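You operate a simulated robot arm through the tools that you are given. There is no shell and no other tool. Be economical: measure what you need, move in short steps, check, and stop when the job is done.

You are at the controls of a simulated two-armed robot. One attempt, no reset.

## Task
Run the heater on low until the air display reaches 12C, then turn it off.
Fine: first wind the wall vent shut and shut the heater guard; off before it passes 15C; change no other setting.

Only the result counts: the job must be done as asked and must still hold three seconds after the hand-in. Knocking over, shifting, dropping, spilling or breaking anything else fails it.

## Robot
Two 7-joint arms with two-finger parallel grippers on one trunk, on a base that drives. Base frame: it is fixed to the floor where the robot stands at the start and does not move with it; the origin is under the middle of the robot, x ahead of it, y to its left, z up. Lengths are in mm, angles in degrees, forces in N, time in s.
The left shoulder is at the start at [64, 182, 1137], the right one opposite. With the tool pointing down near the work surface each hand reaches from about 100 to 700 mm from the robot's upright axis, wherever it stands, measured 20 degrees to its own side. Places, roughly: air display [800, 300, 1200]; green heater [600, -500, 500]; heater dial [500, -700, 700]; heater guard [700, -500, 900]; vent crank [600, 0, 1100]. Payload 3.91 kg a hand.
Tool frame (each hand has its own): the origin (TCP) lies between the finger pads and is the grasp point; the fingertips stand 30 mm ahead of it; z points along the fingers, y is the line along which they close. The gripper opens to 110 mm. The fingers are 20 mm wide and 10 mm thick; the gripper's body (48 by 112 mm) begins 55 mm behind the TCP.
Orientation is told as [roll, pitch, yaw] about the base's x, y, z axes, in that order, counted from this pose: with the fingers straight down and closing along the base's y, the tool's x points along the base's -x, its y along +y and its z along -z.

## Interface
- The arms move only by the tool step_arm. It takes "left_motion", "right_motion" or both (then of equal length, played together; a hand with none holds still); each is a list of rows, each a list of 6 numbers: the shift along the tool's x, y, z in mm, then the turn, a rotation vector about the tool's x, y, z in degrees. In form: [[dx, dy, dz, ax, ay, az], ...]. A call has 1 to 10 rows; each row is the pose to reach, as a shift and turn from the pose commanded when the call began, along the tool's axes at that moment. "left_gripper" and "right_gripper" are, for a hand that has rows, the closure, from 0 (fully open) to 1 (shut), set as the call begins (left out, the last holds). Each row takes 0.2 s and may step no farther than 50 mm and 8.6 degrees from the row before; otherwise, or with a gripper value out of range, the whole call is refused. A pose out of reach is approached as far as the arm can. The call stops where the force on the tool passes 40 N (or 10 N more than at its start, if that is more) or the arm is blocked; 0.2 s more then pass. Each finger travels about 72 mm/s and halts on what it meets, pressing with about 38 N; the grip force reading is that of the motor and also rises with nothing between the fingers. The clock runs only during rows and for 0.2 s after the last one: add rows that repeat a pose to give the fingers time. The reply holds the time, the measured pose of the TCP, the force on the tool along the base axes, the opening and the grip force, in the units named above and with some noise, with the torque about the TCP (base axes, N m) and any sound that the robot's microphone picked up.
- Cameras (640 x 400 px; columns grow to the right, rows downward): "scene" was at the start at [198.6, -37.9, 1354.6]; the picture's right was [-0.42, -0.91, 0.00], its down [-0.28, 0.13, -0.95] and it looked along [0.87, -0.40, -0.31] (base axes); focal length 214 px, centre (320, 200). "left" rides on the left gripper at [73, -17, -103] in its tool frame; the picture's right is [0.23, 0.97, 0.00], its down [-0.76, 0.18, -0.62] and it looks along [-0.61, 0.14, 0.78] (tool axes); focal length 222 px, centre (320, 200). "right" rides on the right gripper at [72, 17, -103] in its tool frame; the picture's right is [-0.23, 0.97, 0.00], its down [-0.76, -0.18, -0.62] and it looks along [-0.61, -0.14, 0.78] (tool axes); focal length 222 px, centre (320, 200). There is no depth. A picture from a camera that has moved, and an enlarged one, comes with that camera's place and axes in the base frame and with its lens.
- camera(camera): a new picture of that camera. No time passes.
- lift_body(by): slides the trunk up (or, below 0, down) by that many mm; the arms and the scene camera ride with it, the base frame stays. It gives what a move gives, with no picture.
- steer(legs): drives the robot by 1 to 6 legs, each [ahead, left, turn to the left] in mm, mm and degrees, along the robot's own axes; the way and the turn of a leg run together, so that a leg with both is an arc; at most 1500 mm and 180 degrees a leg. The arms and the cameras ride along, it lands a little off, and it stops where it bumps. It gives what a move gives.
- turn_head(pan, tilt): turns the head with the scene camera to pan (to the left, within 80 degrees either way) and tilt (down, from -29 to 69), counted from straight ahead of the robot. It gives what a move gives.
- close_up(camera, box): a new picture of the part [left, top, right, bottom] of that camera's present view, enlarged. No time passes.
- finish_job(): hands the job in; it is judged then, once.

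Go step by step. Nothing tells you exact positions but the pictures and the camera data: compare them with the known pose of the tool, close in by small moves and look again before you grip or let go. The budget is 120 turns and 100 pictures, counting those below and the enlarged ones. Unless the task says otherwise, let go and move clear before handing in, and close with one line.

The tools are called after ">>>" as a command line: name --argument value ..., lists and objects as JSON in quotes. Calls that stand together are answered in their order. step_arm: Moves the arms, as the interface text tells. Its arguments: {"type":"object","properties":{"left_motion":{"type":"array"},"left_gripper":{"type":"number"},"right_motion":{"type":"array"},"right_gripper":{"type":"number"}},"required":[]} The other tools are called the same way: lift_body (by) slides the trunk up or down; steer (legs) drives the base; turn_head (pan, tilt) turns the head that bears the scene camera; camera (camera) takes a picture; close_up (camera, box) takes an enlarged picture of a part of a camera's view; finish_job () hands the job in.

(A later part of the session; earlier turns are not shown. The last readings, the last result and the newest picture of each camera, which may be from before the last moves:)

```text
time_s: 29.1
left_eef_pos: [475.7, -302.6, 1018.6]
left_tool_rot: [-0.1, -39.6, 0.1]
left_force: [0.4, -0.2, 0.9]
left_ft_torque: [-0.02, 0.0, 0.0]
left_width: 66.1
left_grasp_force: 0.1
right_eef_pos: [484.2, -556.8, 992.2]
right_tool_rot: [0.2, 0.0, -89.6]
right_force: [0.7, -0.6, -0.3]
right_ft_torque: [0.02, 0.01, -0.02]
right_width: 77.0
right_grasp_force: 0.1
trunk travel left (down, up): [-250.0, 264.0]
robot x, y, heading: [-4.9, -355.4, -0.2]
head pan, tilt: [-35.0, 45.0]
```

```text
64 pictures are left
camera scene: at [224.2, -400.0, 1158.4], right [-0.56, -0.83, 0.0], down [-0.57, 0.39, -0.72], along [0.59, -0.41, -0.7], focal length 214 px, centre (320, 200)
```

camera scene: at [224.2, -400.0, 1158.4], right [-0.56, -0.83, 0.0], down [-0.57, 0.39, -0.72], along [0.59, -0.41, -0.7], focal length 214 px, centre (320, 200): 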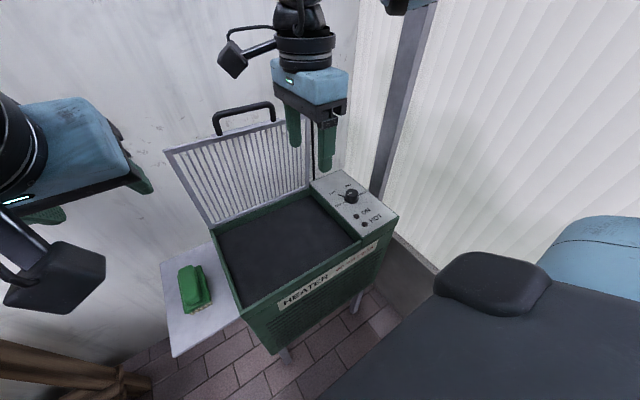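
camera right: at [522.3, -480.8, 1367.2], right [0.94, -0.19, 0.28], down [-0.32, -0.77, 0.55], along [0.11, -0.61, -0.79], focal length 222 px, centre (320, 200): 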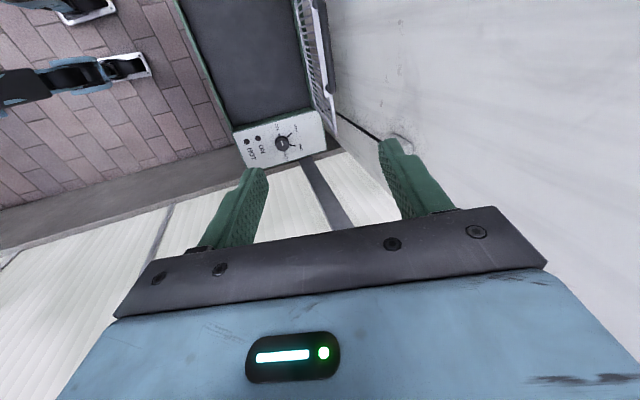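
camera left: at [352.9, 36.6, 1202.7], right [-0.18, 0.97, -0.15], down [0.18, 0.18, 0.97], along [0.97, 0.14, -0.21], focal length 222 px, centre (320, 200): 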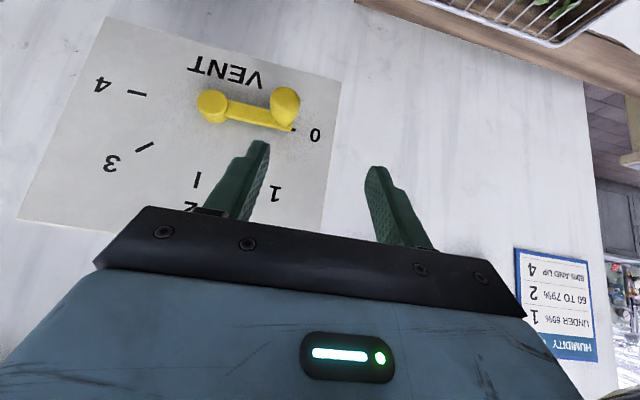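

Now up and over the handle.

>>> step_arm --right_motion '[[0, 0, -45, 0, 0, 0], [5, 30, -80, 0, 0, 0], [15, 75, -80, 0, 0, 0], [30, 118, -80, 0, 0, 0], [47, 155, -80, 0, 0, 0]]'

>>> camera --camera "right"

>>> camera --camera "scene"

```text
time_s: 30.3
left_eef_pos: [474.5, -304.2, 1019.3]
left_tool_rot: [0.0, -39.8, 0.1]
left_force: [0.3, 0.0, 0.6]
left_ft_torque: [0.0, 0.03, 0.01]
left_width: 65.9
left_grasp_force: 0.0
right_eef_pos: [564.8, -579.8, 1050.5]
right_tool_rot: [0.1, 0.0, -89.6]
right_force: [0.1, -0.5, 0.2]
right_ft_torque: [0.0, 0.0, 0.01]
right_width: 77.0
right_grasp_force: 0.1
right hand out of reach, approached as far as the arm can: row 3, 4, 5
trunk travel left (down, up): [-250.0, 264.0]
robot x, y, heading: [-0.8, -355.0, -0.1]
head pan, tilt: [-35.0, 45.0]
```

```text
63 pictures are left
camera right: at [580.7, -507.3, 1151.8], right [0.98, -0.22, 0.0], down [-0.17, -0.76, 0.62], along [-0.14, -0.61, -0.78], focal length 222 px, centre (320, 200)
```

right: 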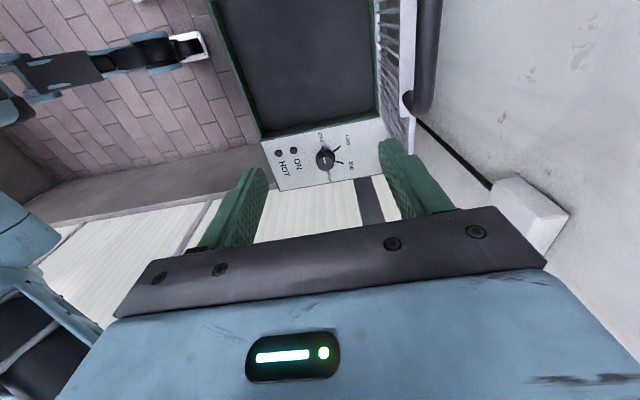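

```text
62 pictures are left
camera scene: at [225.6, -400.3, 1158.5], right [-0.56, -0.83, 0.0], down [-0.57, 0.39, -0.72], along [0.6, -0.4, -0.69], focal length 214 px, centre (320, 200)
```

scene: 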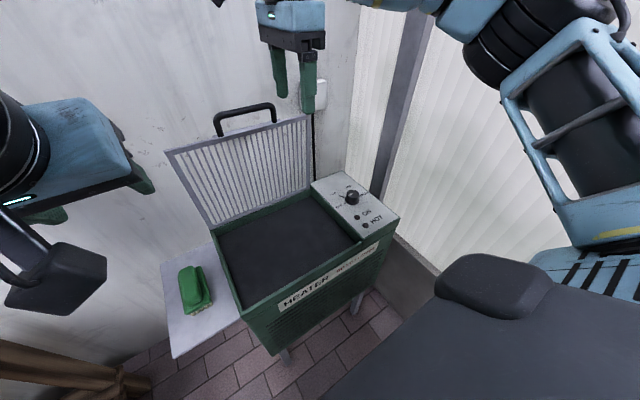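

With the tool straight down the wrist is too far out. Tilting the fingers forward 30° brings the wrist closer, so I'll do that and stand off above the bar.

>>> step_arm --right_motion '[[0, -10, -10, -7.5, 0, 0], [20, 0, -10, -15, 0, 0], [45, 15, -10, -22.5, 0, 0], [70, 35, -10, -30, 0, 0], [70, 35, -10, -30, 0, 0]]'

>>> camera --camera "right"

>>> camera --camera "scene"

```text
time_s: 31.5
left_eef_pos: [474.0, -303.0, 1020.5]
left_tool_rot: [-0.1, -39.8, 0.0]
left_force: [-0.7, 0.4, 0.2]
left_ft_torque: [0.0, 0.02, 0.0]
left_width: 66.1
left_grasp_force: 0.1
right_eef_pos: [602.1, -521.0, 1061.9]
right_tool_rot: [30.3, 0.0, -89.6]
right_force: [-0.8, -0.1, -0.7]
right_ft_torque: [0.01, -0.02, 0.0]
right_width: 76.8
right_grasp_force: 0.1
right hand out of reach, approached as far as the arm can: row 4, 5
trunk travel left (down, up): [-250.0, 264.0]
robot x, y, heading: [-1.0, -354.3, -0.1]
head pan, tilt: [-35.0, 45.0]
```

```text
61 pictures are left
camera right: at [563.6, -449.1, 1160.0], right [0.84, -0.22, 0.49], down [-0.46, -0.76, 0.45], along [0.28, -0.61, -0.75], focal length 222 px, centre (320, 200)
```

right: 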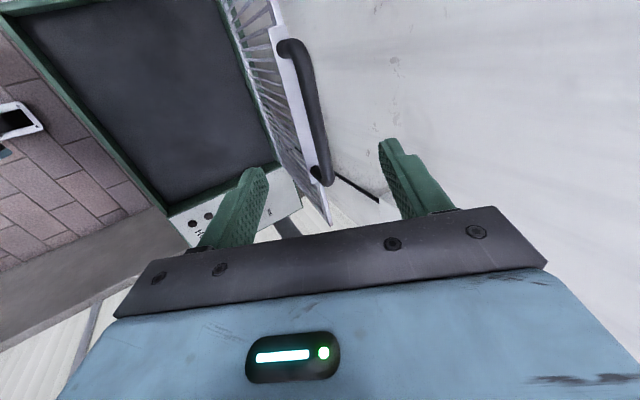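

```text
60 pictures are left
camera scene: at [224.4, -399.6, 1158.8], right [-0.56, -0.83, 0.0], down [-0.57, 0.39, -0.72], along [0.6, -0.4, -0.69], focal length 214 px, centre (320, 200)
```

scene: 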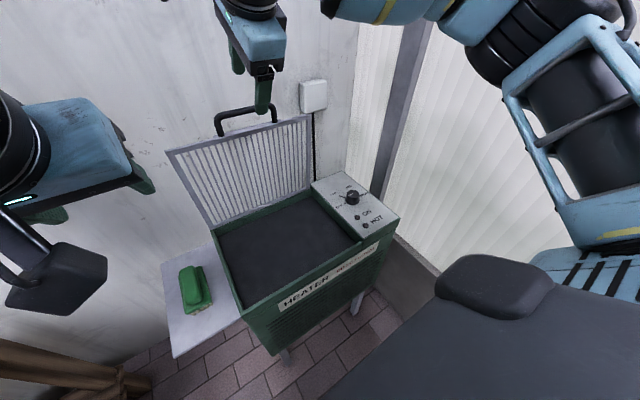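

The bar is well seen: x≈640, y −458…−561, z≈985. I'll go in along the tool axis so the bar sits between the fingertips.

>>> step_arm --right_motion '[[0, -2, 35, 0, 0, 0], [0, -4, 70, 0, 0, 0], [0, -4, 72, 0, 0, 0]]'

>>> camera --camera "right"

>>> close_up --camera "scene" --box '[150, 20, 350, 150]'

```text
time_s: 32.3
left_eef_pos: [474.2, -303.9, 1018.8]
left_tool_rot: [-0.1, -39.9, -0.1]
left_force: [-0.2, -0.1, 0.7]
left_ft_torque: [-0.01, -0.02, 0.0]
left_width: 66.0
left_grasp_force: 0.2
right_eef_pos: [634.6, -520.1, 997.2]
right_tool_rot: [30.2, 0.1, -89.6]
right_force: [0.4, 0.2, -0.3]
right_ft_torque: [-0.01, -0.01, -0.01]
right_width: 77.0
right_grasp_force: 0.0
trunk travel left (down, up): [-250.0, 264.0]
robot x, y, heading: [-6.8, -355.8, -0.1]
head pan, tilt: [-35.0, 45.0]
```

```text
59 pictures are left
camera right: at [596.0, -449.2, 1093.5], right [0.84, -0.22, 0.49], down [-0.46, -0.76, 0.45], along [0.28, -0.6, -0.75], focal length 222 px, centre (320, 200)
```

right: 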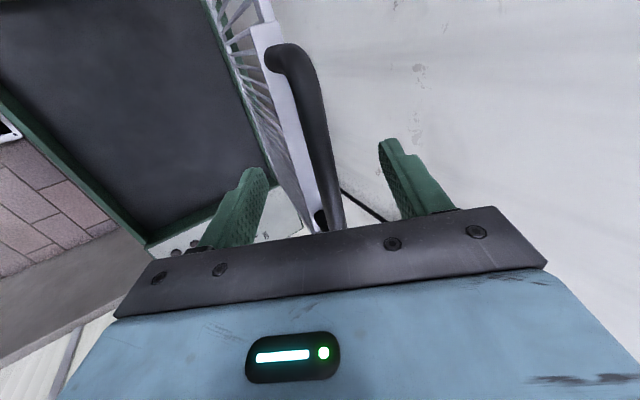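

```text
3.08 times, centred on (250, 85) of scene
camera zoom: at [224.5, -399.7, 1158.8], right [-0.56, -0.83, 0.0], down [-0.57, 0.39, -0.72], along [0.6, -0.4, -0.69], focal length 660 px, centre (535, 554)
```

zoom: 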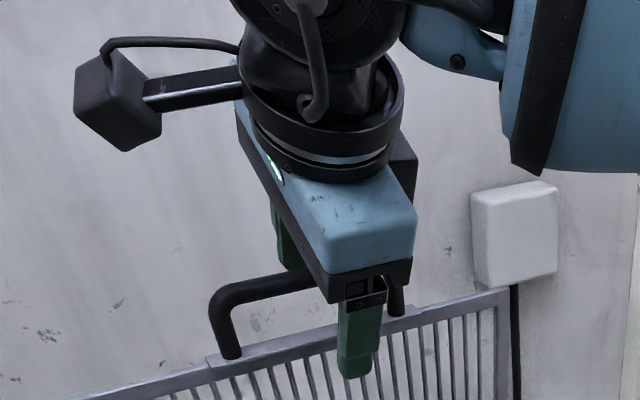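

Fingers straddle the bar. I'll retreat 6 mm to keep the near tip above the guard's edge, and close.

>>> step_arm --right_motion '[[0, 0, -6, 0, 0, 0]]'

>>> step_arm --right_motion '[[0, 0, 0, 0, 0, 0], [0, 0, 0, 0, 0, 0], [0, 0, 0, 0, 0, 0], [0, 0, 0, 0, 0, 0]]' --right_gripper 0.95

>>> camera --camera "right"

>>> close_up --camera "scene" --box '[150, 20, 350, 150]'

```text
time_s: 32.7
left_eef_pos: [472.4, -303.1, 1020.1]
left_tool_rot: [-0.1, -39.9, 0.0]
left_force: [0.2, 0.3, -0.1]
left_ft_torque: [0.04, -0.01, 0.03]
left_width: 65.9
left_grasp_force: 0.1
right_eef_pos: [631.4, -520.9, 1004.4]
right_tool_rot: [30.1, 0.0, -89.6]
right_force: [-0.3, -0.7, -0.5]
right_ft_torque: [-0.04, 0.03, 0.01]
right_width: 77.1
right_grasp_force: 0.0
trunk travel left (down, up): [-250.0, 264.0]
robot x, y, heading: [0.4, -351.8, -0.2]
head pan, tilt: [-35.0, 45.0]
```

```text
time_s: 33.7
left_eef_pos: [472.4, -305.0, 1021.1]
left_tool_rot: [-0.1, -39.9, 0.0]
left_force: [-0.7, 0.3, -0.5]
left_ft_torque: [0.01, 0.0, 0.04]
left_width: 65.7
left_grasp_force: 0.1
right_eef_pos: [632.4, -520.5, 1003.1]
right_tool_rot: [30.2, 0.0, -89.7]
right_force: [-0.2, 1.6, 2.2]
right_ft_torque: [0.54, 0.0, -0.82]
right_width: 11.9
right_grasp_force: 45.2
trunk travel left (down, up): [-250.0, 264.0]
robot x, y, heading: [3.2, -354.7, -0.5]
head pan, tilt: [-35.0, 45.0]
```

```text
57 pictures are left
camera right: at [593.2, -449.0, 1100.4], right [0.84, -0.22, 0.49], down [-0.46, -0.76, 0.45], along [0.27, -0.6, -0.75], focal length 222 px, centre (320, 200)
```

right: 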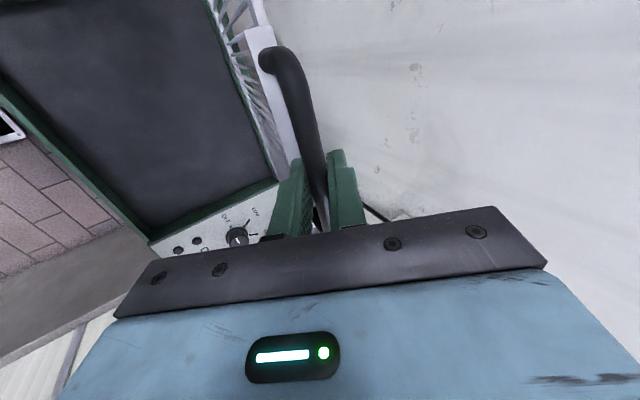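

```text
3.08 times, centred on (250, 85) of scene
camera zoom: at [224.6, -399.6, 1158.6], right [-0.56, -0.83, 0.0], down [-0.58, 0.39, -0.72], along [0.6, -0.4, -0.69], focal length 660 px, centre (535, 554)
```

zoom: 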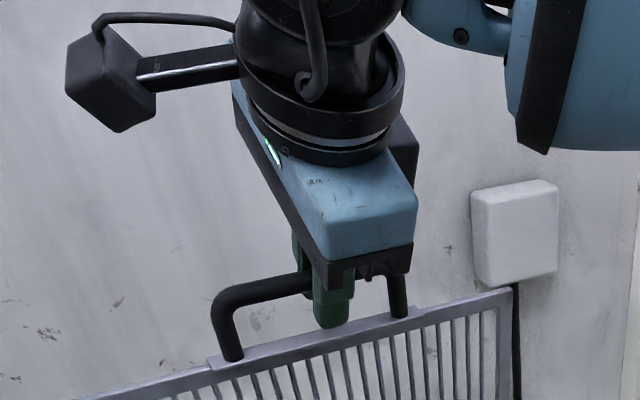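

The bar is gripped. I'll start swinging the guard toward the robot on an arc about its hinge (~(655,740)).

>>> step_arm --right_motion '[[0, -13, -6, 0, 0, 0], [0, -25.9, -11.1, 0, 0, 0], [0, -46.3, -17.6, 0, 0, 0]]'

>>> camera --camera "scene"

```text
time_s: 34.5
left_eef_pos: [474.4, -302.2, 1018.6]
left_tool_rot: [-0.2, -39.7, 0.1]
left_force: [-0.2, 0.6, -0.9]
left_ft_torque: [-0.01, 0.0, -0.02]
left_width: 66.0
left_grasp_force: 0.1
right_eef_pos: [581.7, -519.8, 994.9]
right_tool_rot: [30.0, -0.1, -89.6]
right_force: [2.8, 12.9, -11.8]
right_ft_torque: [0.75, 0.07, -0.51]
right_width: 12.0
right_grasp_force: 44.8
trunk travel left (down, up): [-250.0, 264.0]
robot x, y, heading: [-3.8, -351.9, -0.3]
head pan, tilt: [-35.0, 45.0]
```

```text
55 pictures are left
camera scene: at [226.2, -398.2, 1158.2], right [-0.56, -0.83, 0.0], down [-0.58, 0.39, -0.72], along [0.6, -0.4, -0.7], focal length 214 px, centre (320, 200)
```

scene: 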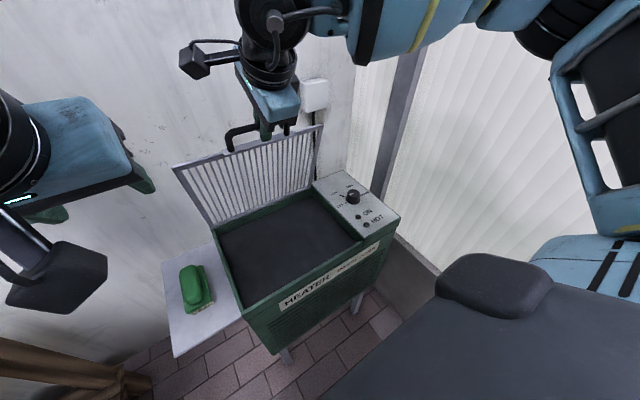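

The guard follows. Slight downward load, so I'll tighten the arc a touch and continue to about 45°.

>>> step_arm --right_motion '[[0, -22.1, -2.9, 0, 0, 0], [0, -43.9, -4.9, 0, 0, 0], [0, -66, -4.9, 0, 0, 0], [0, -87.5, -4, 0, 0, 0], [0, -109.4, -0.4, 0, 0, 0], [0, -130.4, 4.3, 0, 0, 0]]'

>>> camera --camera "scene"

```text
time_s: 35.9
left_eef_pos: [472.4, -302.5, 1019.8]
left_tool_rot: [-0.4, -39.8, 0.0]
left_force: [0.2, -0.3, 0.5]
left_ft_torque: [-0.02, 0.03, 0.0]
left_width: 66.2
left_grasp_force: 0.0
right_eef_pos: [471.2, -520.9, 928.3]
right_tool_rot: [30.4, 0.0, -89.5]
right_force: [-8.9, 19.3, 10.5]
right_ft_torque: [0.56, 0.04, -0.59]
right_width: 11.5
right_grasp_force: 45.0
trunk travel left (down, up): [-250.0, 264.0]
robot x, y, heading: [0.0, -353.0, -0.2]
head pan, tilt: [-35.0, 45.0]
```

```text
54 pictures are left
camera scene: at [223.1, -397.4, 1158.9], right [-0.56, -0.83, 0.0], down [-0.58, 0.39, -0.72], along [0.6, -0.4, -0.69], focal length 214 px, centre (320, 200)
```

scene: 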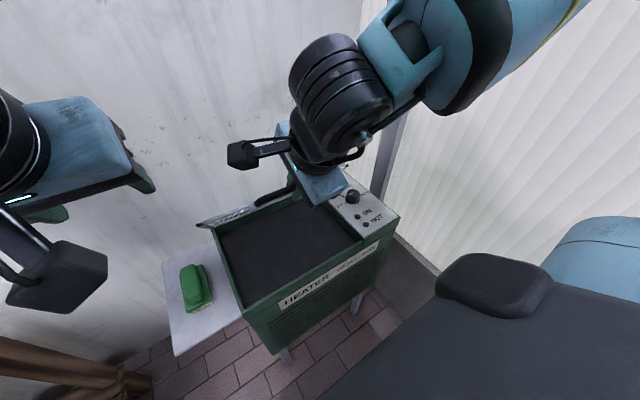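

It's about halfway. I'll continue to about 70°, a bit more outward and easing the sideways load.

>>> step_arm --right_motion '[[2, -21.2, 3.8, 0, 0, 0], [3, -41.1, 12, 0, 0, 0], [3, -60.3, 22, 0, 0, 0], [3, -78.5, 33.5, 0, 0, 0], [3, -95.5, 46.7, 0, 0, 0]]'

>>> camera --camera "scene"

>>> camera --camera "right"

```text
time_s: 37.0
left_eef_pos: [471.9, -304.9, 1020.3]
left_tool_rot: [-0.1, -39.8, -0.1]
left_force: [1.2, -0.4, -0.8]
left_ft_torque: [0.05, 0.06, -0.01]
left_width: 66.2
left_grasp_force: 0.1
right_eef_pos: [413.3, -520.2, 847.0]
right_tool_rot: [29.3, -0.2, -89.7]
right_force: [-20.8, -2.8, 10.0]
right_ft_torque: [0.6, 0.08, -0.22]
right_width: 11.4
right_grasp_force: 45.4
right hand out of reach, approached as far as the arm can: row 5
trunk travel left (down, up): [-250.0, 264.0]
robot x, y, heading: [-0.8, -354.3, -0.4]
head pan, tilt: [-35.0, 45.0]
stopped in row 5 (right hand): the force on the tool passed its limit at 49 N (the readings are from after the stop); the commanded pose is now the measured one
```

```text
53 pictures are left
camera scene: at [221.9, -400.4, 1158.4], right [-0.56, -0.83, 0.0], down [-0.58, 0.39, -0.72], along [0.59, -0.4, -0.7], focal length 214 px, centre (320, 200)
```

scene: 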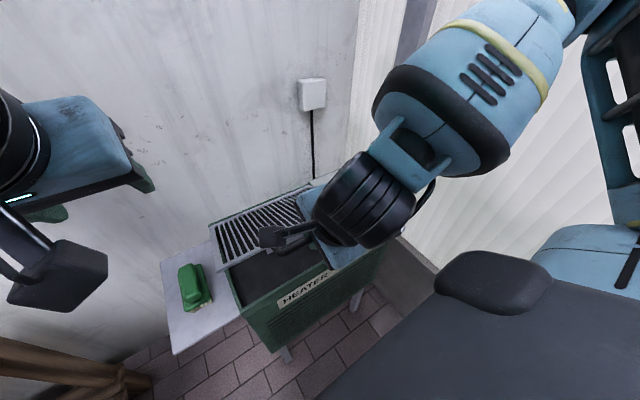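

```text
52 pictures are left
camera right: at [376.8, -447.5, 945.6], right [0.85, -0.22, 0.48], down [-0.46, -0.76, 0.46], along [0.26, -0.61, -0.75], focal length 222 px, centre (320, 200)
```

right: 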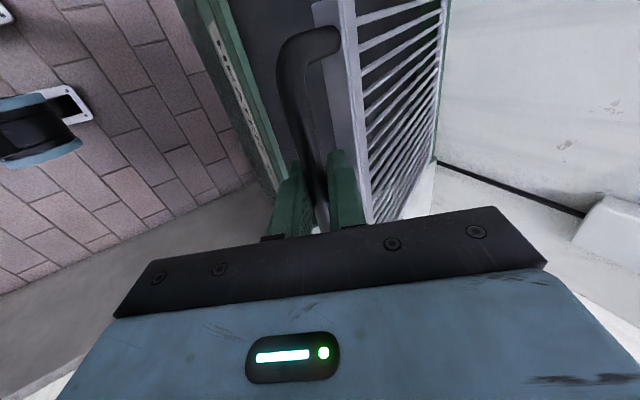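

The guard is about 20° from shut but the arm is at its fold limit. I'll open slightly, back off along the tool axis and let it settle.

>>> step_arm --right_motion '[[0, 0, 0, 0, 0, 0], [0, 0, 0, 0, 0, 0], [0, -3, -15, 0, 0, 0], [0, -6, -45, 0, 0, 0], [0, -6, -80, 0, 0, 0]]' --right_gripper 0.7

>>> camera --camera "scene"

>>> camera --camera "right"

```text
time_s: 37.6
left_eef_pos: [471.7, -304.4, 1020.0]
left_tool_rot: [0.1, -39.9, -0.2]
left_force: [-0.8, -0.3, 0.5]
left_ft_torque: [0.02, 0.01, 0.02]
left_width: 66.0
left_grasp_force: 0.0
right_eef_pos: [409.4, -519.5, 847.5]
right_tool_rot: [29.1, -0.3, -89.5]
right_force: [-26.9, -1.4, 12.8]
right_ft_torque: [-0.11, -0.05, -0.21]
right_width: 24.7
right_grasp_force: 0.1
trunk travel left (down, up): [-250.0, 264.0]
robot x, y, heading: [-0.6, -354.4, -0.4]
head pan, tilt: [-35.0, 45.0]
stopped in row 2 (right hand): the force on the tool passed its limit at 41 N (the readings are from after the stop); the commanded pose is now the measured one
```

```text
51 pictures are left
camera scene: at [220.1, -400.4, 1158.4], right [-0.57, -0.82, 0.0], down [-0.58, 0.4, -0.71], along [0.59, -0.4, -0.7], focal length 214 px, centre (320, 200)
```

scene: 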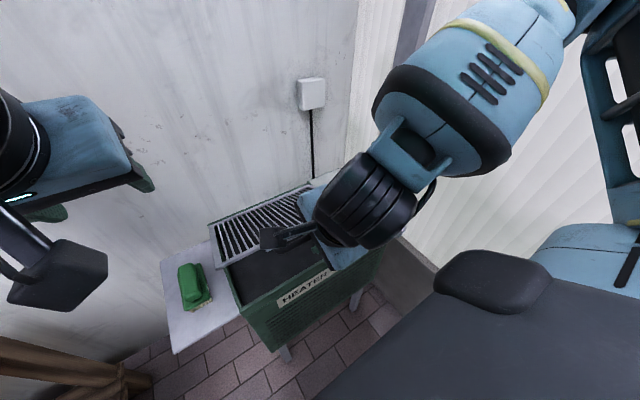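

```text
50 pictures are left
camera right: at [373.3, -447.5, 945.1], right [0.85, -0.22, 0.47], down [-0.45, -0.76, 0.46], along [0.26, -0.61, -0.75], focal length 222 px, centre (320, 200)
```

right: 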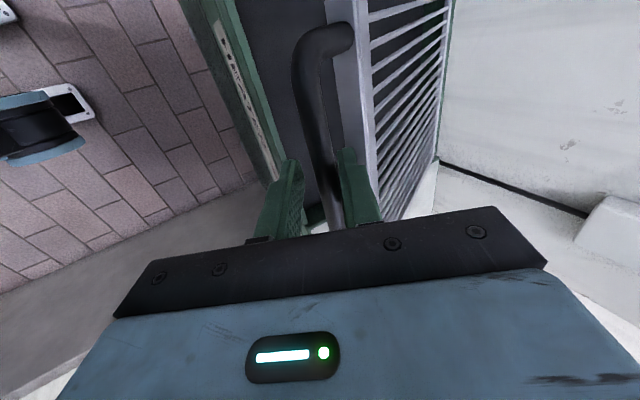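

The far finger presses the guard's edge. I'll shift off it slightly and withdraw.

>>> step_arm --right_motion '[[0, -5, -3, 0, 0, 0], [0, -7, -15, 0, 0, 0], [0, -7, -45, 0, 0, 0], [0, -7, -85, 0, 0, 0]]' --right_gripper 0.77

>>> camera --camera "scene"

```text
time_s: 38.6
left_eef_pos: [474.4, -304.0, 1020.0]
left_tool_rot: [0.1, -39.8, -0.1]
left_force: [-0.6, -0.1, -0.5]
left_ft_torque: [0.01, 0.01, 0.01]
left_width: 66.2
left_grasp_force: 0.1
right_eef_pos: [389.0, -508.6, 931.8]
right_tool_rot: [29.2, -0.2, -89.7]
right_force: [0.1, -0.4, -0.2]
right_ft_torque: [0.0, 0.02, -0.01]
right_width: 25.2
right_grasp_force: 0.0
right hand out of reach, approached as far as the arm can: row 1, 2, 3, 4
trunk travel left (down, up): [-250.0, 264.0]
robot x, y, heading: [-4.1, -354.6, -0.1]
head pan, tilt: [-35.0, 45.0]
```

```text
49 pictures are left
camera scene: at [223.0, -400.4, 1158.2], right [-0.56, -0.83, 0.0], down [-0.58, 0.39, -0.72], along [0.59, -0.4, -0.7], focal length 214 px, centre (320, 200)
```

scene: 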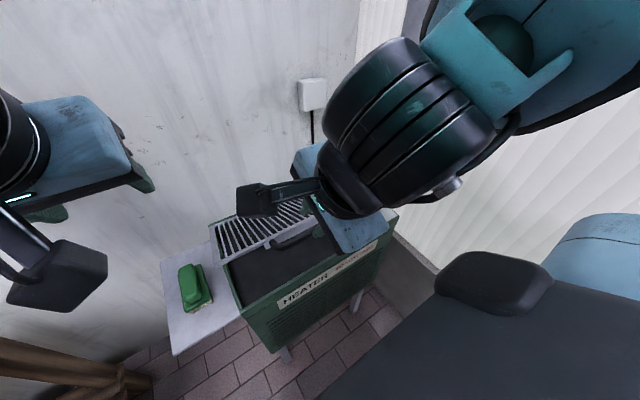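

The guard holds by friction partway. I'll raise the hand, straighten it, close the fingers and then press the guard down from above.

>>> step_arm --right_motion '[[0, 0, -15, 7.3, 0, 0], [0, 10, -30, 14.6, 0, 0], [0, 20, -45, 22, 0, 0], [0, 30, -60, 29.2, 0, 0]]' --right_gripper 1.0

>>> step_arm --right_motion '[[0, 0, 0, 0, 0, -8.5], [0, 0, 0, 0, 0, -17], [0, 0, 0, 0, 0, -25.5], [0, 0, 0, 0, 0, -34], [0, 0, 0, 0, 0, -42.5], [0, 0, 0, 0, 0, -51], [0, 0, 0, 0, 0, -59.5], [0, 0, 0, 0, 0, -68], [0, 0, 0, 0, 0, -76.5], [0, 0, 0, 0, 0, -85]]'

>>> camera --camera "scene"

>>> camera --camera "right"

```text
time_s: 39.6
left_eef_pos: [474.1, -305.2, 1018.8]
left_tool_rot: [0.0, -39.7, -0.1]
left_force: [1.0, 0.0, -0.1]
left_ft_torque: [0.0, 0.01, 0.0]
left_width: 66.1
left_grasp_force: 0.0
right_eef_pos: [390.0, -507.2, 995.6]
right_tool_rot: [-0.2, -0.3, -89.6]
right_force: [0.1, 0.2, -0.2]
right_ft_torque: [0.04, 0.04, 0.01]
right_width: 0.0
right_grasp_force: 37.8
trunk travel left (down, up): [-250.0, 264.0]
robot x, y, heading: [-0.5, -354.7, -0.3]
head pan, tilt: [-35.0, 45.0]
```

```text
time_s: 41.8
left_eef_pos: [472.3, -304.6, 1019.5]
left_tool_rot: [-0.1, -39.8, -0.1]
left_force: [0.1, 0.0, 1.1]
left_ft_torque: [-0.02, 0.01, -0.02]
left_width: 66.0
left_grasp_force: 0.1
right_eef_pos: [387.0, -508.9, 996.7]
right_tool_rot: [-0.3, 0.0, -4.5]
right_force: [0.4, 0.2, 0.4]
right_ft_torque: [-0.01, -0.02, 0.01]
right_width: 0.0
right_grasp_force: 38.1
trunk travel left (down, up): [-250.0, 264.0]
robot x, y, heading: [-6.5, -356.0, -0.1]
head pan, tilt: [-35.0, 45.0]
```

```text
48 pictures are left
camera scene: at [223.8, -400.3, 1158.1], right [-0.56, -0.83, 0.0], down [-0.58, 0.39, -0.72], along [0.59, -0.4, -0.7], focal length 214 px, centre (320, 200)
```

scene: 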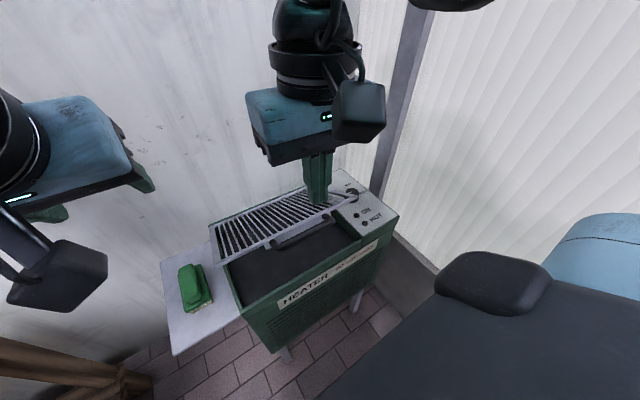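

```text
47 pictures are left
camera right: at [315.2, -485.7, 1099.3], right [0.3, 0.95, 0.0], down [0.75, -0.23, 0.62], along [0.59, -0.19, -0.78], focal length 222 px, centre (320, 200)
```

right: 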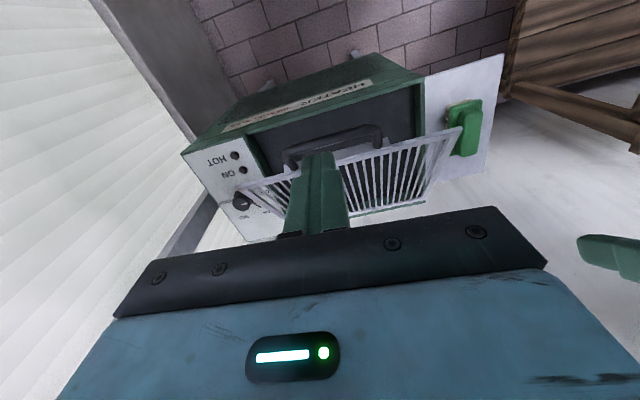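

The guard stands about 20° up. I'll place the closed fingertips above its front frame (x≈455) and press down.

>>> step_arm --right_motion '[[-35, 3, 20, 0, 0, 0], [-68, 5, 50, 0, 0, 0], [-68, 5, 95, 0, 0, 0], [-68, 5, 135, 0, 0, 0]]'

>>> camera --camera "scene"

>>> camera --camera "right"

```text
time_s: 42.8
left_eef_pos: [473.0, -304.6, 1018.5]
left_tool_rot: [0.0, -39.7, -0.1]
left_force: [0.5, -0.2, 0.0]
left_ft_torque: [0.03, 0.0, 0.01]
left_width: 65.9
left_grasp_force: 0.0
right_eef_pos: [458.6, -510.5, 862.0]
right_tool_rot: [-0.3, 0.0, -4.7]
right_force: [0.5, 0.3, -0.7]
right_ft_torque: [0.01, -0.03, 0.0]
right_width: 0.0
right_grasp_force: 37.5
trunk travel left (down, up): [-250.0, 264.0]
robot x, y, heading: [-3.0, -354.7, -0.2]
head pan, tilt: [-35.0, 45.0]
```

```text
46 pictures are left
camera scene: at [224.4, -400.5, 1157.9], right [-0.56, -0.83, 0.0], down [-0.58, 0.39, -0.72], along [0.59, -0.4, -0.7], focal length 214 px, centre (320, 200)
```

scene: 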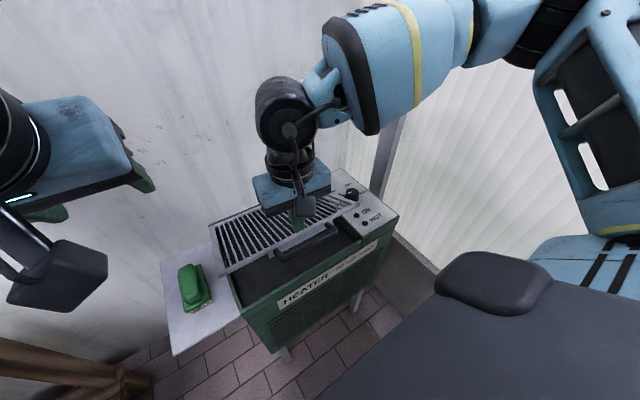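

```text
45 pictures are left
camera right: at [386.5, -487.9, 964.2], right [0.31, 0.95, 0.0], down [0.74, -0.24, 0.62], along [0.59, -0.19, -0.78], focal length 222 px, centre (320, 200)
```

right: 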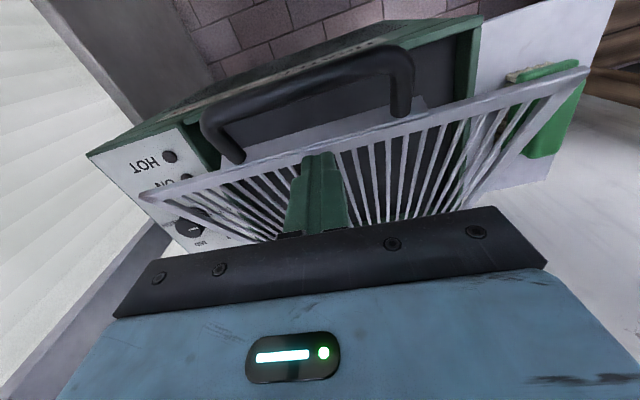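

The tip is right over the front frame. Pressing down now.

>>> step_arm --right_motion '[[1, 0, 15, 0, 0, 0], [3, 0, 30, 0, 0, 0], [6, 0, 45, 0, 0, 0], [8, 0, 60, 0, 0, 0], [9, 0, 75, 0, 0, 0]]'

>>> camera --camera "scene"

>>> camera --camera "right"

```text
time_s: 44.0
left_eef_pos: [473.2, -305.0, 1019.4]
left_tool_rot: [-0.1, -39.8, -0.1]
left_force: [0.4, -0.4, 0.6]
left_ft_torque: [-0.01, 0.05, -0.01]
left_width: 65.9
left_grasp_force: 0.1
right_eef_pos: [445.6, -509.8, 786.1]
right_tool_rot: [-0.3, 0.1, -4.6]
right_force: [0.1, 0.1, 0.2]
right_ft_torque: [0.01, 0.01, 0.01]
right_width: 0.0
right_grasp_force: 37.6
trunk travel left (down, up): [-250.0, 264.0]
robot x, y, heading: [-6.5, -350.3, -0.2]
head pan, tilt: [-35.0, 45.0]
```

```text
44 pictures are left
camera scene: at [223.9, -400.3, 1158.0], right [-0.56, -0.83, 0.0], down [-0.58, 0.39, -0.72], along [0.59, -0.4, -0.7], focal length 214 px, centre (320, 200)
```

scene: 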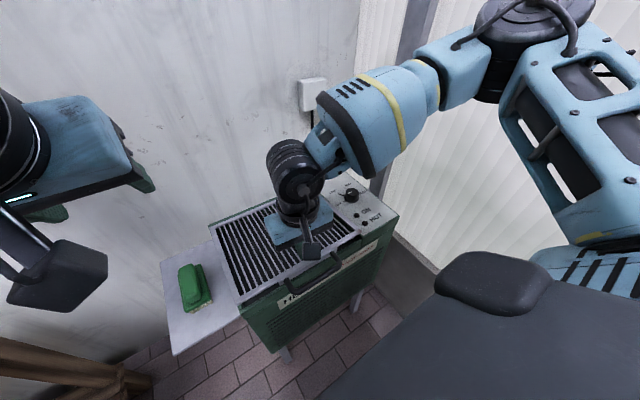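

```text
43 pictures are left
camera right: at [373.4, -486.3, 888.9], right [0.31, 0.95, -0.01], down [0.74, -0.24, 0.62], along [0.59, -0.19, -0.78], focal length 222 px, centre (320, 200)
```

right: 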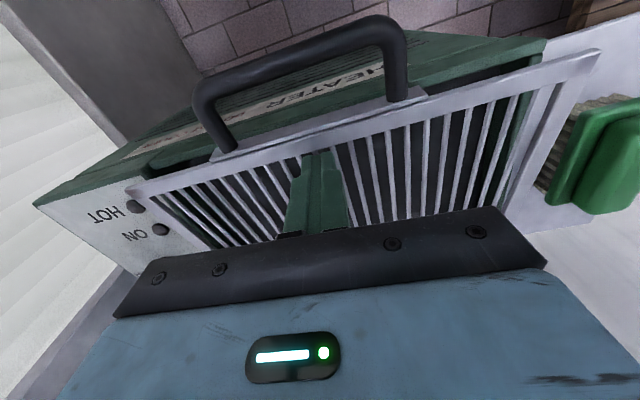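

It's nearly flat. I'll press until I feel the stop.

>>> step_arm --right_motion '[[1, 0, 10, 0, 0, 0], [1, 0, 20, 0, 0, 0], [1, 0, 28, 0, 0, 0], [1, 0, 36, 0, 0, 0]]'

>>> camera --camera "right"

>>> close_up --camera "scene" --box '[200, 170, 410, 320]'

```text
time_s: 45.1
left_eef_pos: [471.7, -305.6, 1018.1]
left_tool_rot: [0.2, -39.9, -0.2]
left_force: [0.1, 0.3, -0.1]
left_ft_torque: [0.02, 0.0, 0.0]
left_width: 66.1
left_grasp_force: 0.0
right_eef_pos: [445.1, -509.1, 757.2]
right_tool_rot: [-0.1, -0.7, -4.7]
right_force: [-10.9, -4.4, 22.2]
right_ft_torque: [-0.04, 0.47, 0.09]
right_width: 0.0
right_grasp_force: 37.8
trunk travel left (down, up): [-250.0, 264.0]
robot x, y, heading: [1.3, -355.5, -0.5]
head pan, tilt: [-35.0, 45.0]
stopped in row 4 (right hand): the force on the tool passed its limit at 44 N (the readings are from after the stop); the commanded pose is now the measured one
```

```text
42 pictures are left
camera right: at [372.7, -485.9, 858.5], right [0.31, 0.95, 0.0], down [0.74, -0.24, 0.63], along [0.6, -0.19, -0.78], focal length 222 px, centre (320, 200)
```

right: 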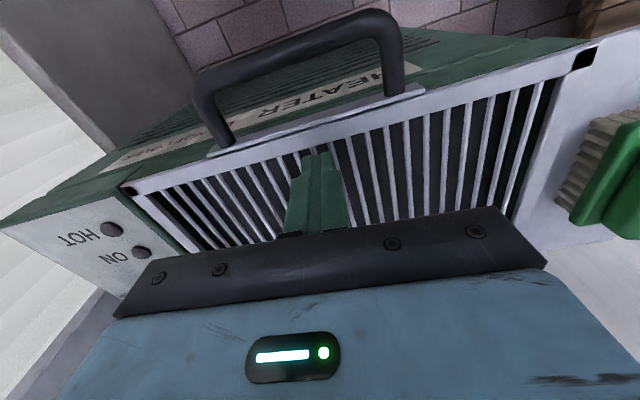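

```text
2.67 times, centred on (305, 245) of scene
camera zoom: at [221.3, -400.9, 1158.2], right [-0.57, -0.82, 0.0], down [-0.58, 0.4, -0.71], along [0.59, -0.4, -0.7], focal length 572 px, centre (360, 80)
```

zoom: 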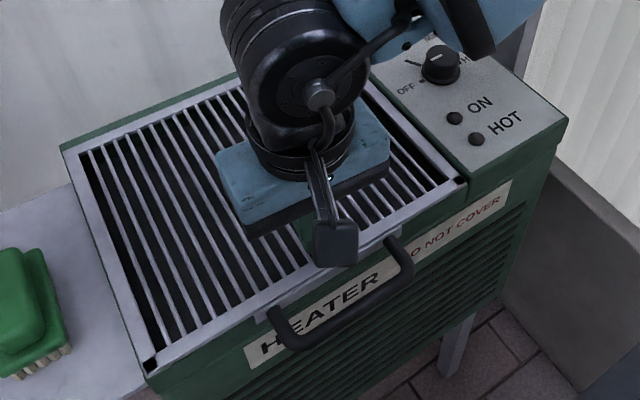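

The guard is flush and shut. Now I'll lift off and move above the dial with the fingers half open.

>>> step_arm --right_motion '[[0, 0, -45, 0, 0, 0], [0, 0, -90, 0, 0, 0], [0, 0, -135, 0, 0, 0], [-20, -35, -135, 0, 0, -1], [-40, -70, -135, 0, 0, -2], [-60, -105, -135, 0, 0, -3], [-80, -140, -135, 0, 0, -4], [-100, -175, -135, 0, 0, -4.6], [-121, -210, -135, 0, 0, -4.6], [-121, -210, -135, 0, 0, -4.6]]' --right_gripper 0.4

>>> camera --camera "right"

>>> camera --camera "scene"

```text
time_s: 47.4
left_eef_pos: [473.7, -304.7, 1019.9]
left_tool_rot: [-0.1, -39.8, -0.1]
left_force: [0.1, 1.2, -0.5]
left_ft_torque: [-0.01, 0.01, 0.04]
left_width: 66.2
left_grasp_force: 0.0
right_eef_pos: [551.1, -730.1, 891.6]
right_tool_rot: [-0.2, -0.5, -0.1]
right_force: [0.0, 0.3, -0.3]
right_ft_torque: [0.03, 0.02, -0.01]
right_width: 66.0
right_grasp_force: 0.2
trunk travel left (down, up): [-250.0, 264.0]
robot x, y, heading: [-0.5, -353.4, -0.4]
head pan, tilt: [-35.0, 45.0]
```

```text
40 pictures are left
camera right: at [476.6, -713.2, 994.7], right [0.23, 0.97, 0.0], down [0.76, -0.18, 0.63], along [0.61, -0.15, -0.78], focal length 222 px, centre (320, 200)
```

right: 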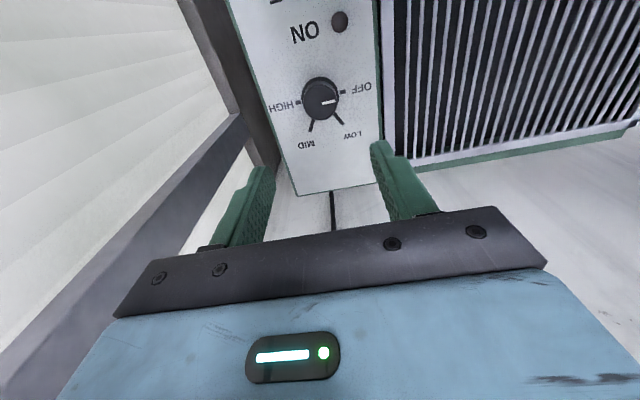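

```text
39 pictures are left
camera scene: at [223.2, -400.4, 1158.1], right [-0.56, -0.83, 0.0], down [-0.58, 0.39, -0.72], along [0.59, -0.4, -0.7], focal length 214 px, centre (320, 200)
```

scene: 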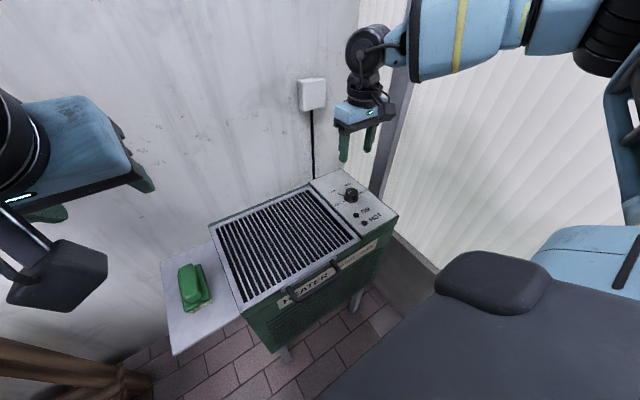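

The dial is at about (540,-730), pointing OFF. I'll descend part-way and check alignment, and look closely at the markings.

>>> step_arm --right_motion '[[6, 0, 45, 0, 0.5, 0], [11, 0, 85, 0, 0.5, 0], [11, 0, 85, 0, 0.5, 0]]'

>>> camera --camera "right"

>>> close_up --camera "scene" --box '[290, 130, 420, 240]'

```text
time_s: 48.1
left_eef_pos: [474.4, -304.6, 1019.3]
left_tool_rot: [-0.1, -39.8, -0.2]
left_force: [-0.7, -0.1, 0.4]
left_ft_torque: [-0.01, 0.01, 0.0]
left_width: 65.9
left_grasp_force: 0.1
right_eef_pos: [538.4, -730.3, 806.5]
right_tool_rot: [-0.2, 0.0, -0.1]
right_force: [0.2, -0.1, 0.7]
right_ft_torque: [0.05, 0.04, 0.01]
right_width: 66.0
right_grasp_force: 0.0
trunk travel left (down, up): [-250.0, 264.0]
robot x, y, heading: [-3.7, -356.2, -0.6]
head pan, tilt: [-35.0, 45.0]
```

```text
38 pictures are left
camera right: at [465.2, -713.2, 909.9], right [0.23, 0.97, 0.0], down [0.76, -0.18, 0.62], along [0.61, -0.15, -0.78], focal length 222 px, centre (320, 200)
```

right: 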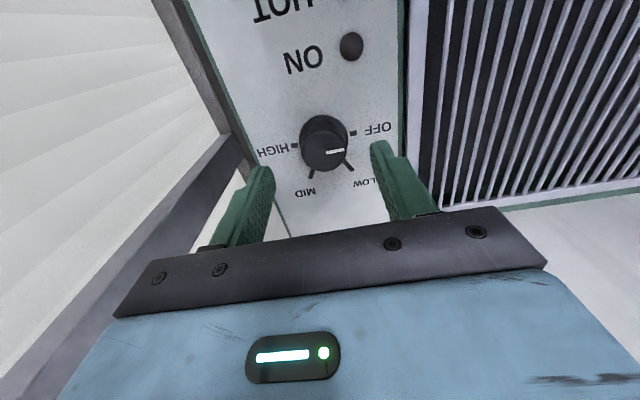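

```text
3.64 times, centred on (355, 185) of scene
camera zoom: at [223.3, -400.5, 1158.1], right [-0.56, -0.83, 0.0], down [-0.58, 0.39, -0.72], along [0.59, -0.4, -0.7], focal length 780 px, centre (193, 254)
```

zoom: 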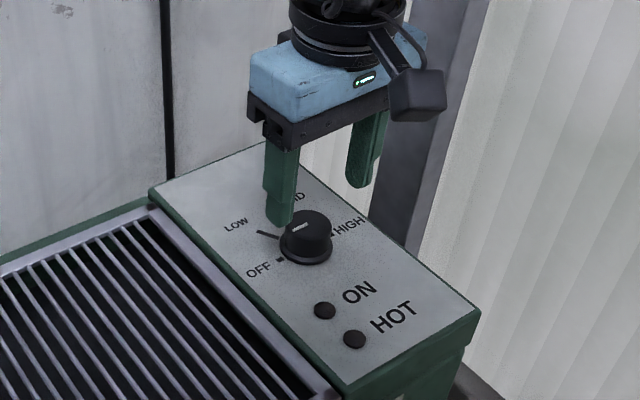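

Aligned. I'll go down to the dial, close on it, and turn the head toward the air display to see whether I can read it from here.

>>> step_arm --right_motion '[[-4.5, 0, 18, 0, 0, 0], [-4.5, 0, 36, 0, 0, 0], [-4.5, 0, 36, 0, 0, 0]]'

>>> camera --camera "right"

>>> turn_head --pan 45 --tilt 0

>>> camera --camera "scene"

```text
time_s: 49.0
left_eef_pos: [474.0, -305.5, 1019.9]
left_tool_rot: [0.0, -39.7, -0.2]
left_force: [-0.7, -0.2, -0.3]
left_ft_torque: [-0.01, -0.02, -0.01]
left_width: 66.1
left_grasp_force: 0.1
right_eef_pos: [543.2, -726.5, 770.6]
right_tool_rot: [-0.2, 0.0, -0.1]
right_force: [0.1, -0.5, 0.4]
right_ft_torque: [0.0, -0.02, -0.03]
right_width: 65.8
right_grasp_force: 0.0
trunk travel left (down, up): [-250.0, 264.0]
robot x, y, heading: [-2.0, -355.2, -0.4]
head pan, tilt: [-35.0, 45.0]
```

```text
36 pictures are left
camera right: at [470.7, -710.9, 873.3], right [0.23, 0.97, 0.0], down [0.76, -0.18, 0.62], along [0.61, -0.15, -0.78], focal length 222 px, centre (320, 200)
```

right: 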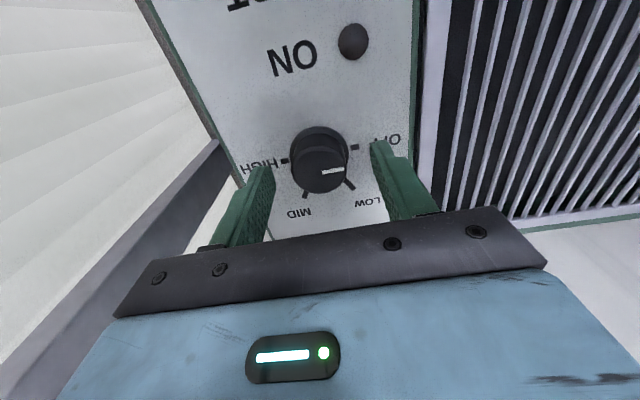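

```text
time_s: 50.5
left_eef_pos: [473.3, -305.3, 1019.8]
left_tool_rot: [-0.1, -39.8, -0.2]
left_force: [-0.2, -0.1, 0.3]
left_ft_torque: [0.0, 0.01, -0.04]
left_width: 65.9
left_grasp_force: 0.0
right_eef_pos: [544.5, -728.3, 771.8]
right_tool_rot: [-0.2, 0.0, -0.1]
right_force: [0.8, 0.3, 0.2]
right_ft_torque: [0.01, 0.0, -0.02]
right_width: 66.0
right_grasp_force: 0.0
trunk travel left (down, up): [-250.0, 264.0]
robot x, y, heading: [1.7, -357.8, -0.2]
head pan, tilt: [45.0, 0.0]
```

```text
35 pictures are left
camera scene: at [220.0, -291.3, 1228.0], right [0.7, -0.71, 0.0], down [0.0, 0.0, -1.0], along [0.71, 0.7, 0.0], focal length 214 px, centre (320, 200)
```

scene: 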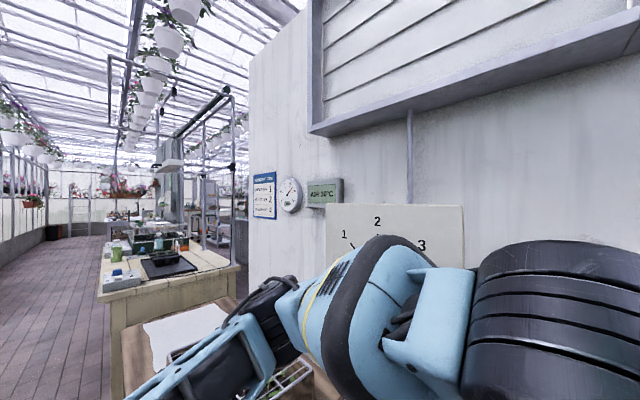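

The display is readable from here (10°C), so the head stays. Now I'll lower slightly and close on the dial.

>>> step_arm --right_motion '[[2, 0, 5, 0, 0, 0], [2, 0, 5, 0, 0, 0]]'

>>> step_arm --right_motion '[[0, 0, 0, 0, 0, 0], [0, 0, 0, 0, 0, 0], [0, 0, 0, 0, 0, 0]]' --right_gripper 0.9

>>> camera --camera "right"

>>> close_up --camera "scene" --box '[240, 160, 360, 230]'

```text
time_s: 51.1
left_eef_pos: [473.5, -304.0, 1018.7]
left_tool_rot: [0.0, -39.8, -0.2]
left_force: [0.1, -0.6, -0.6]
left_ft_torque: [0.0, 0.02, 0.0]
left_width: 66.1
left_grasp_force: 0.0
right_eef_pos: [541.0, -728.2, 765.9]
right_tool_rot: [-0.2, 0.0, -0.1]
right_force: [0.2, 0.1, 0.1]
right_ft_torque: [0.03, 0.0, 0.0]
right_width: 66.2
right_grasp_force: 0.1
trunk travel left (down, up): [-250.0, 264.0]
robot x, y, heading: [-2.3, -353.7, -0.4]
head pan, tilt: [45.0, 0.0]
```

```text
time_s: 51.9
left_eef_pos: [474.6, -304.6, 1018.6]
left_tool_rot: [-0.1, -39.8, -0.2]
left_force: [0.6, -0.1, -0.1]
left_ft_torque: [0.0, -0.02, 0.01]
left_width: 66.1
left_grasp_force: 0.0
right_eef_pos: [541.0, -727.7, 765.4]
right_tool_rot: [-0.2, 0.2, -0.1]
right_force: [-1.6, 2.3, -1.0]
right_ft_torque: [0.1, -0.29, 0.0]
right_width: 35.4
right_grasp_force: 44.2
trunk travel left (down, up): [-250.0, 264.0]
robot x, y, heading: [-1.8, -356.0, -0.6]
head pan, tilt: [45.0, 0.0]
```

```text
34 pictures are left
camera right: at [468.4, -711.5, 867.7], right [0.23, 0.97, 0.0], down [0.76, -0.18, 0.62], along [0.61, -0.15, -0.78], focal length 222 px, centre (320, 200)
```

right: 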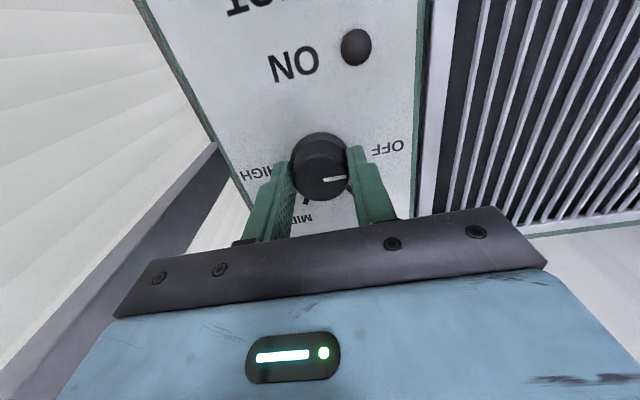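

```text
5.33 times, centred on (300, 195) of scene
camera zoom: at [219.9, -291.1, 1228.1], right [0.7, -0.71, 0.0], down [0.0, 0.0, -1.0], along [0.71, 0.7, 0.0], focal length 1144 px, centre (427, 227)
```

zoom: 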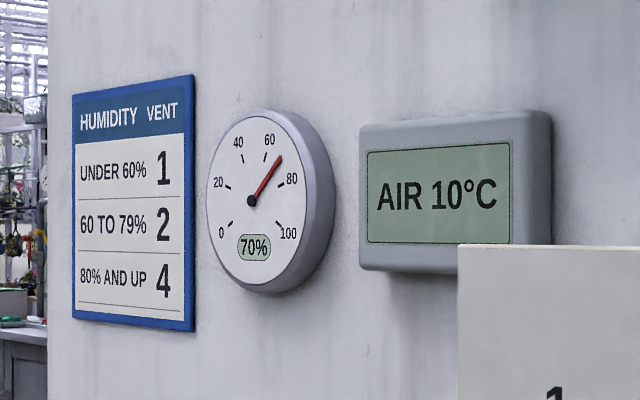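

The dial is held. I'll turn it clockwise (seen from above) toward LOW.

>>> step_arm --right_motion '[[0, 0, 0, 0, 0, 8.5], [0, 0, 0, 0, 0, 17], [0, 0, 0, 0, 0, 25.5], [0, 0, 0, 0, 0, 34], [0, 0, 0, 0, 0, 42.5], [0, 0, 0, 0, 0, 51], [0, 0, 0, 0, 0, 58]]'

>>> camera --camera "right"

>>> close_up --camera "scene" --box '[300, 170, 360, 210]'

```text
time_s: 53.5
left_eef_pos: [473.8, -305.1, 1019.6]
left_tool_rot: [-0.1, -39.8, -0.1]
left_force: [-0.5, -1.0, -0.3]
left_ft_torque: [0.0, 0.0, 0.01]
left_width: 66.1
left_grasp_force: 0.0
right_eef_pos: [542.0, -727.1, 765.3]
right_tool_rot: [0.0, -0.3, -58.2]
right_force: [7.0, 3.5, 5.8]
right_ft_torque: [0.79, 0.4, 0.0]
right_width: 35.4
right_grasp_force: 44.9
trunk travel left (down, up): [-250.0, 264.0]
robot x, y, heading: [-6.1, -358.2, -0.2]
head pan, tilt: [45.0, 0.0]
```

```text
32 pictures are left
camera right: at [517.5, -656.5, 867.4], right [0.95, 0.32, 0.0], down [0.25, -0.74, 0.63], along [0.2, -0.59, -0.78], focal length 222 px, centre (320, 200)
```

right: 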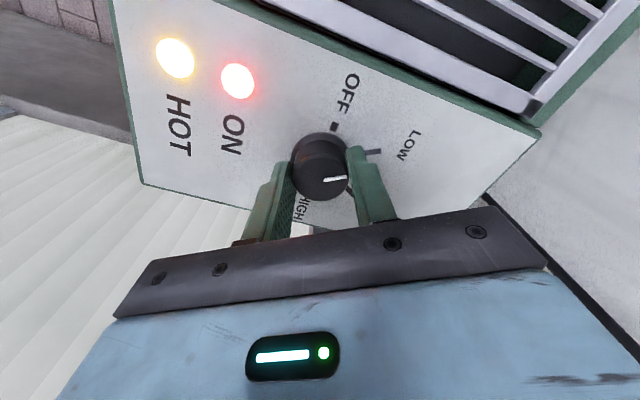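

```text
10.00 times, centred on (330, 190) of scene
camera zoom: at [220.2, -290.7, 1228.1], right [0.7, -0.71, 0.0], down [0.0, 0.0, -1.0], along [0.71, 0.7, 0.0], focal length 2145 px, centre (220, 300)
```

zoom: 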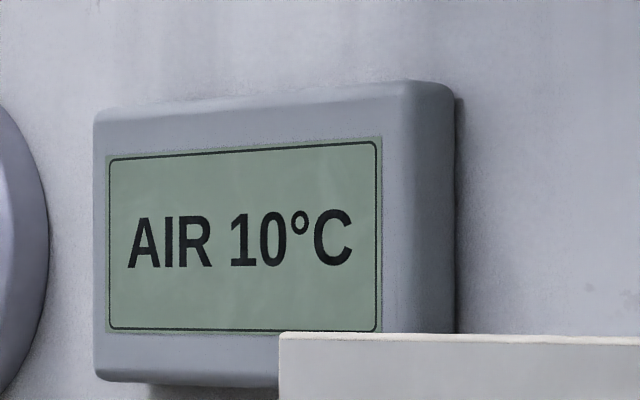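

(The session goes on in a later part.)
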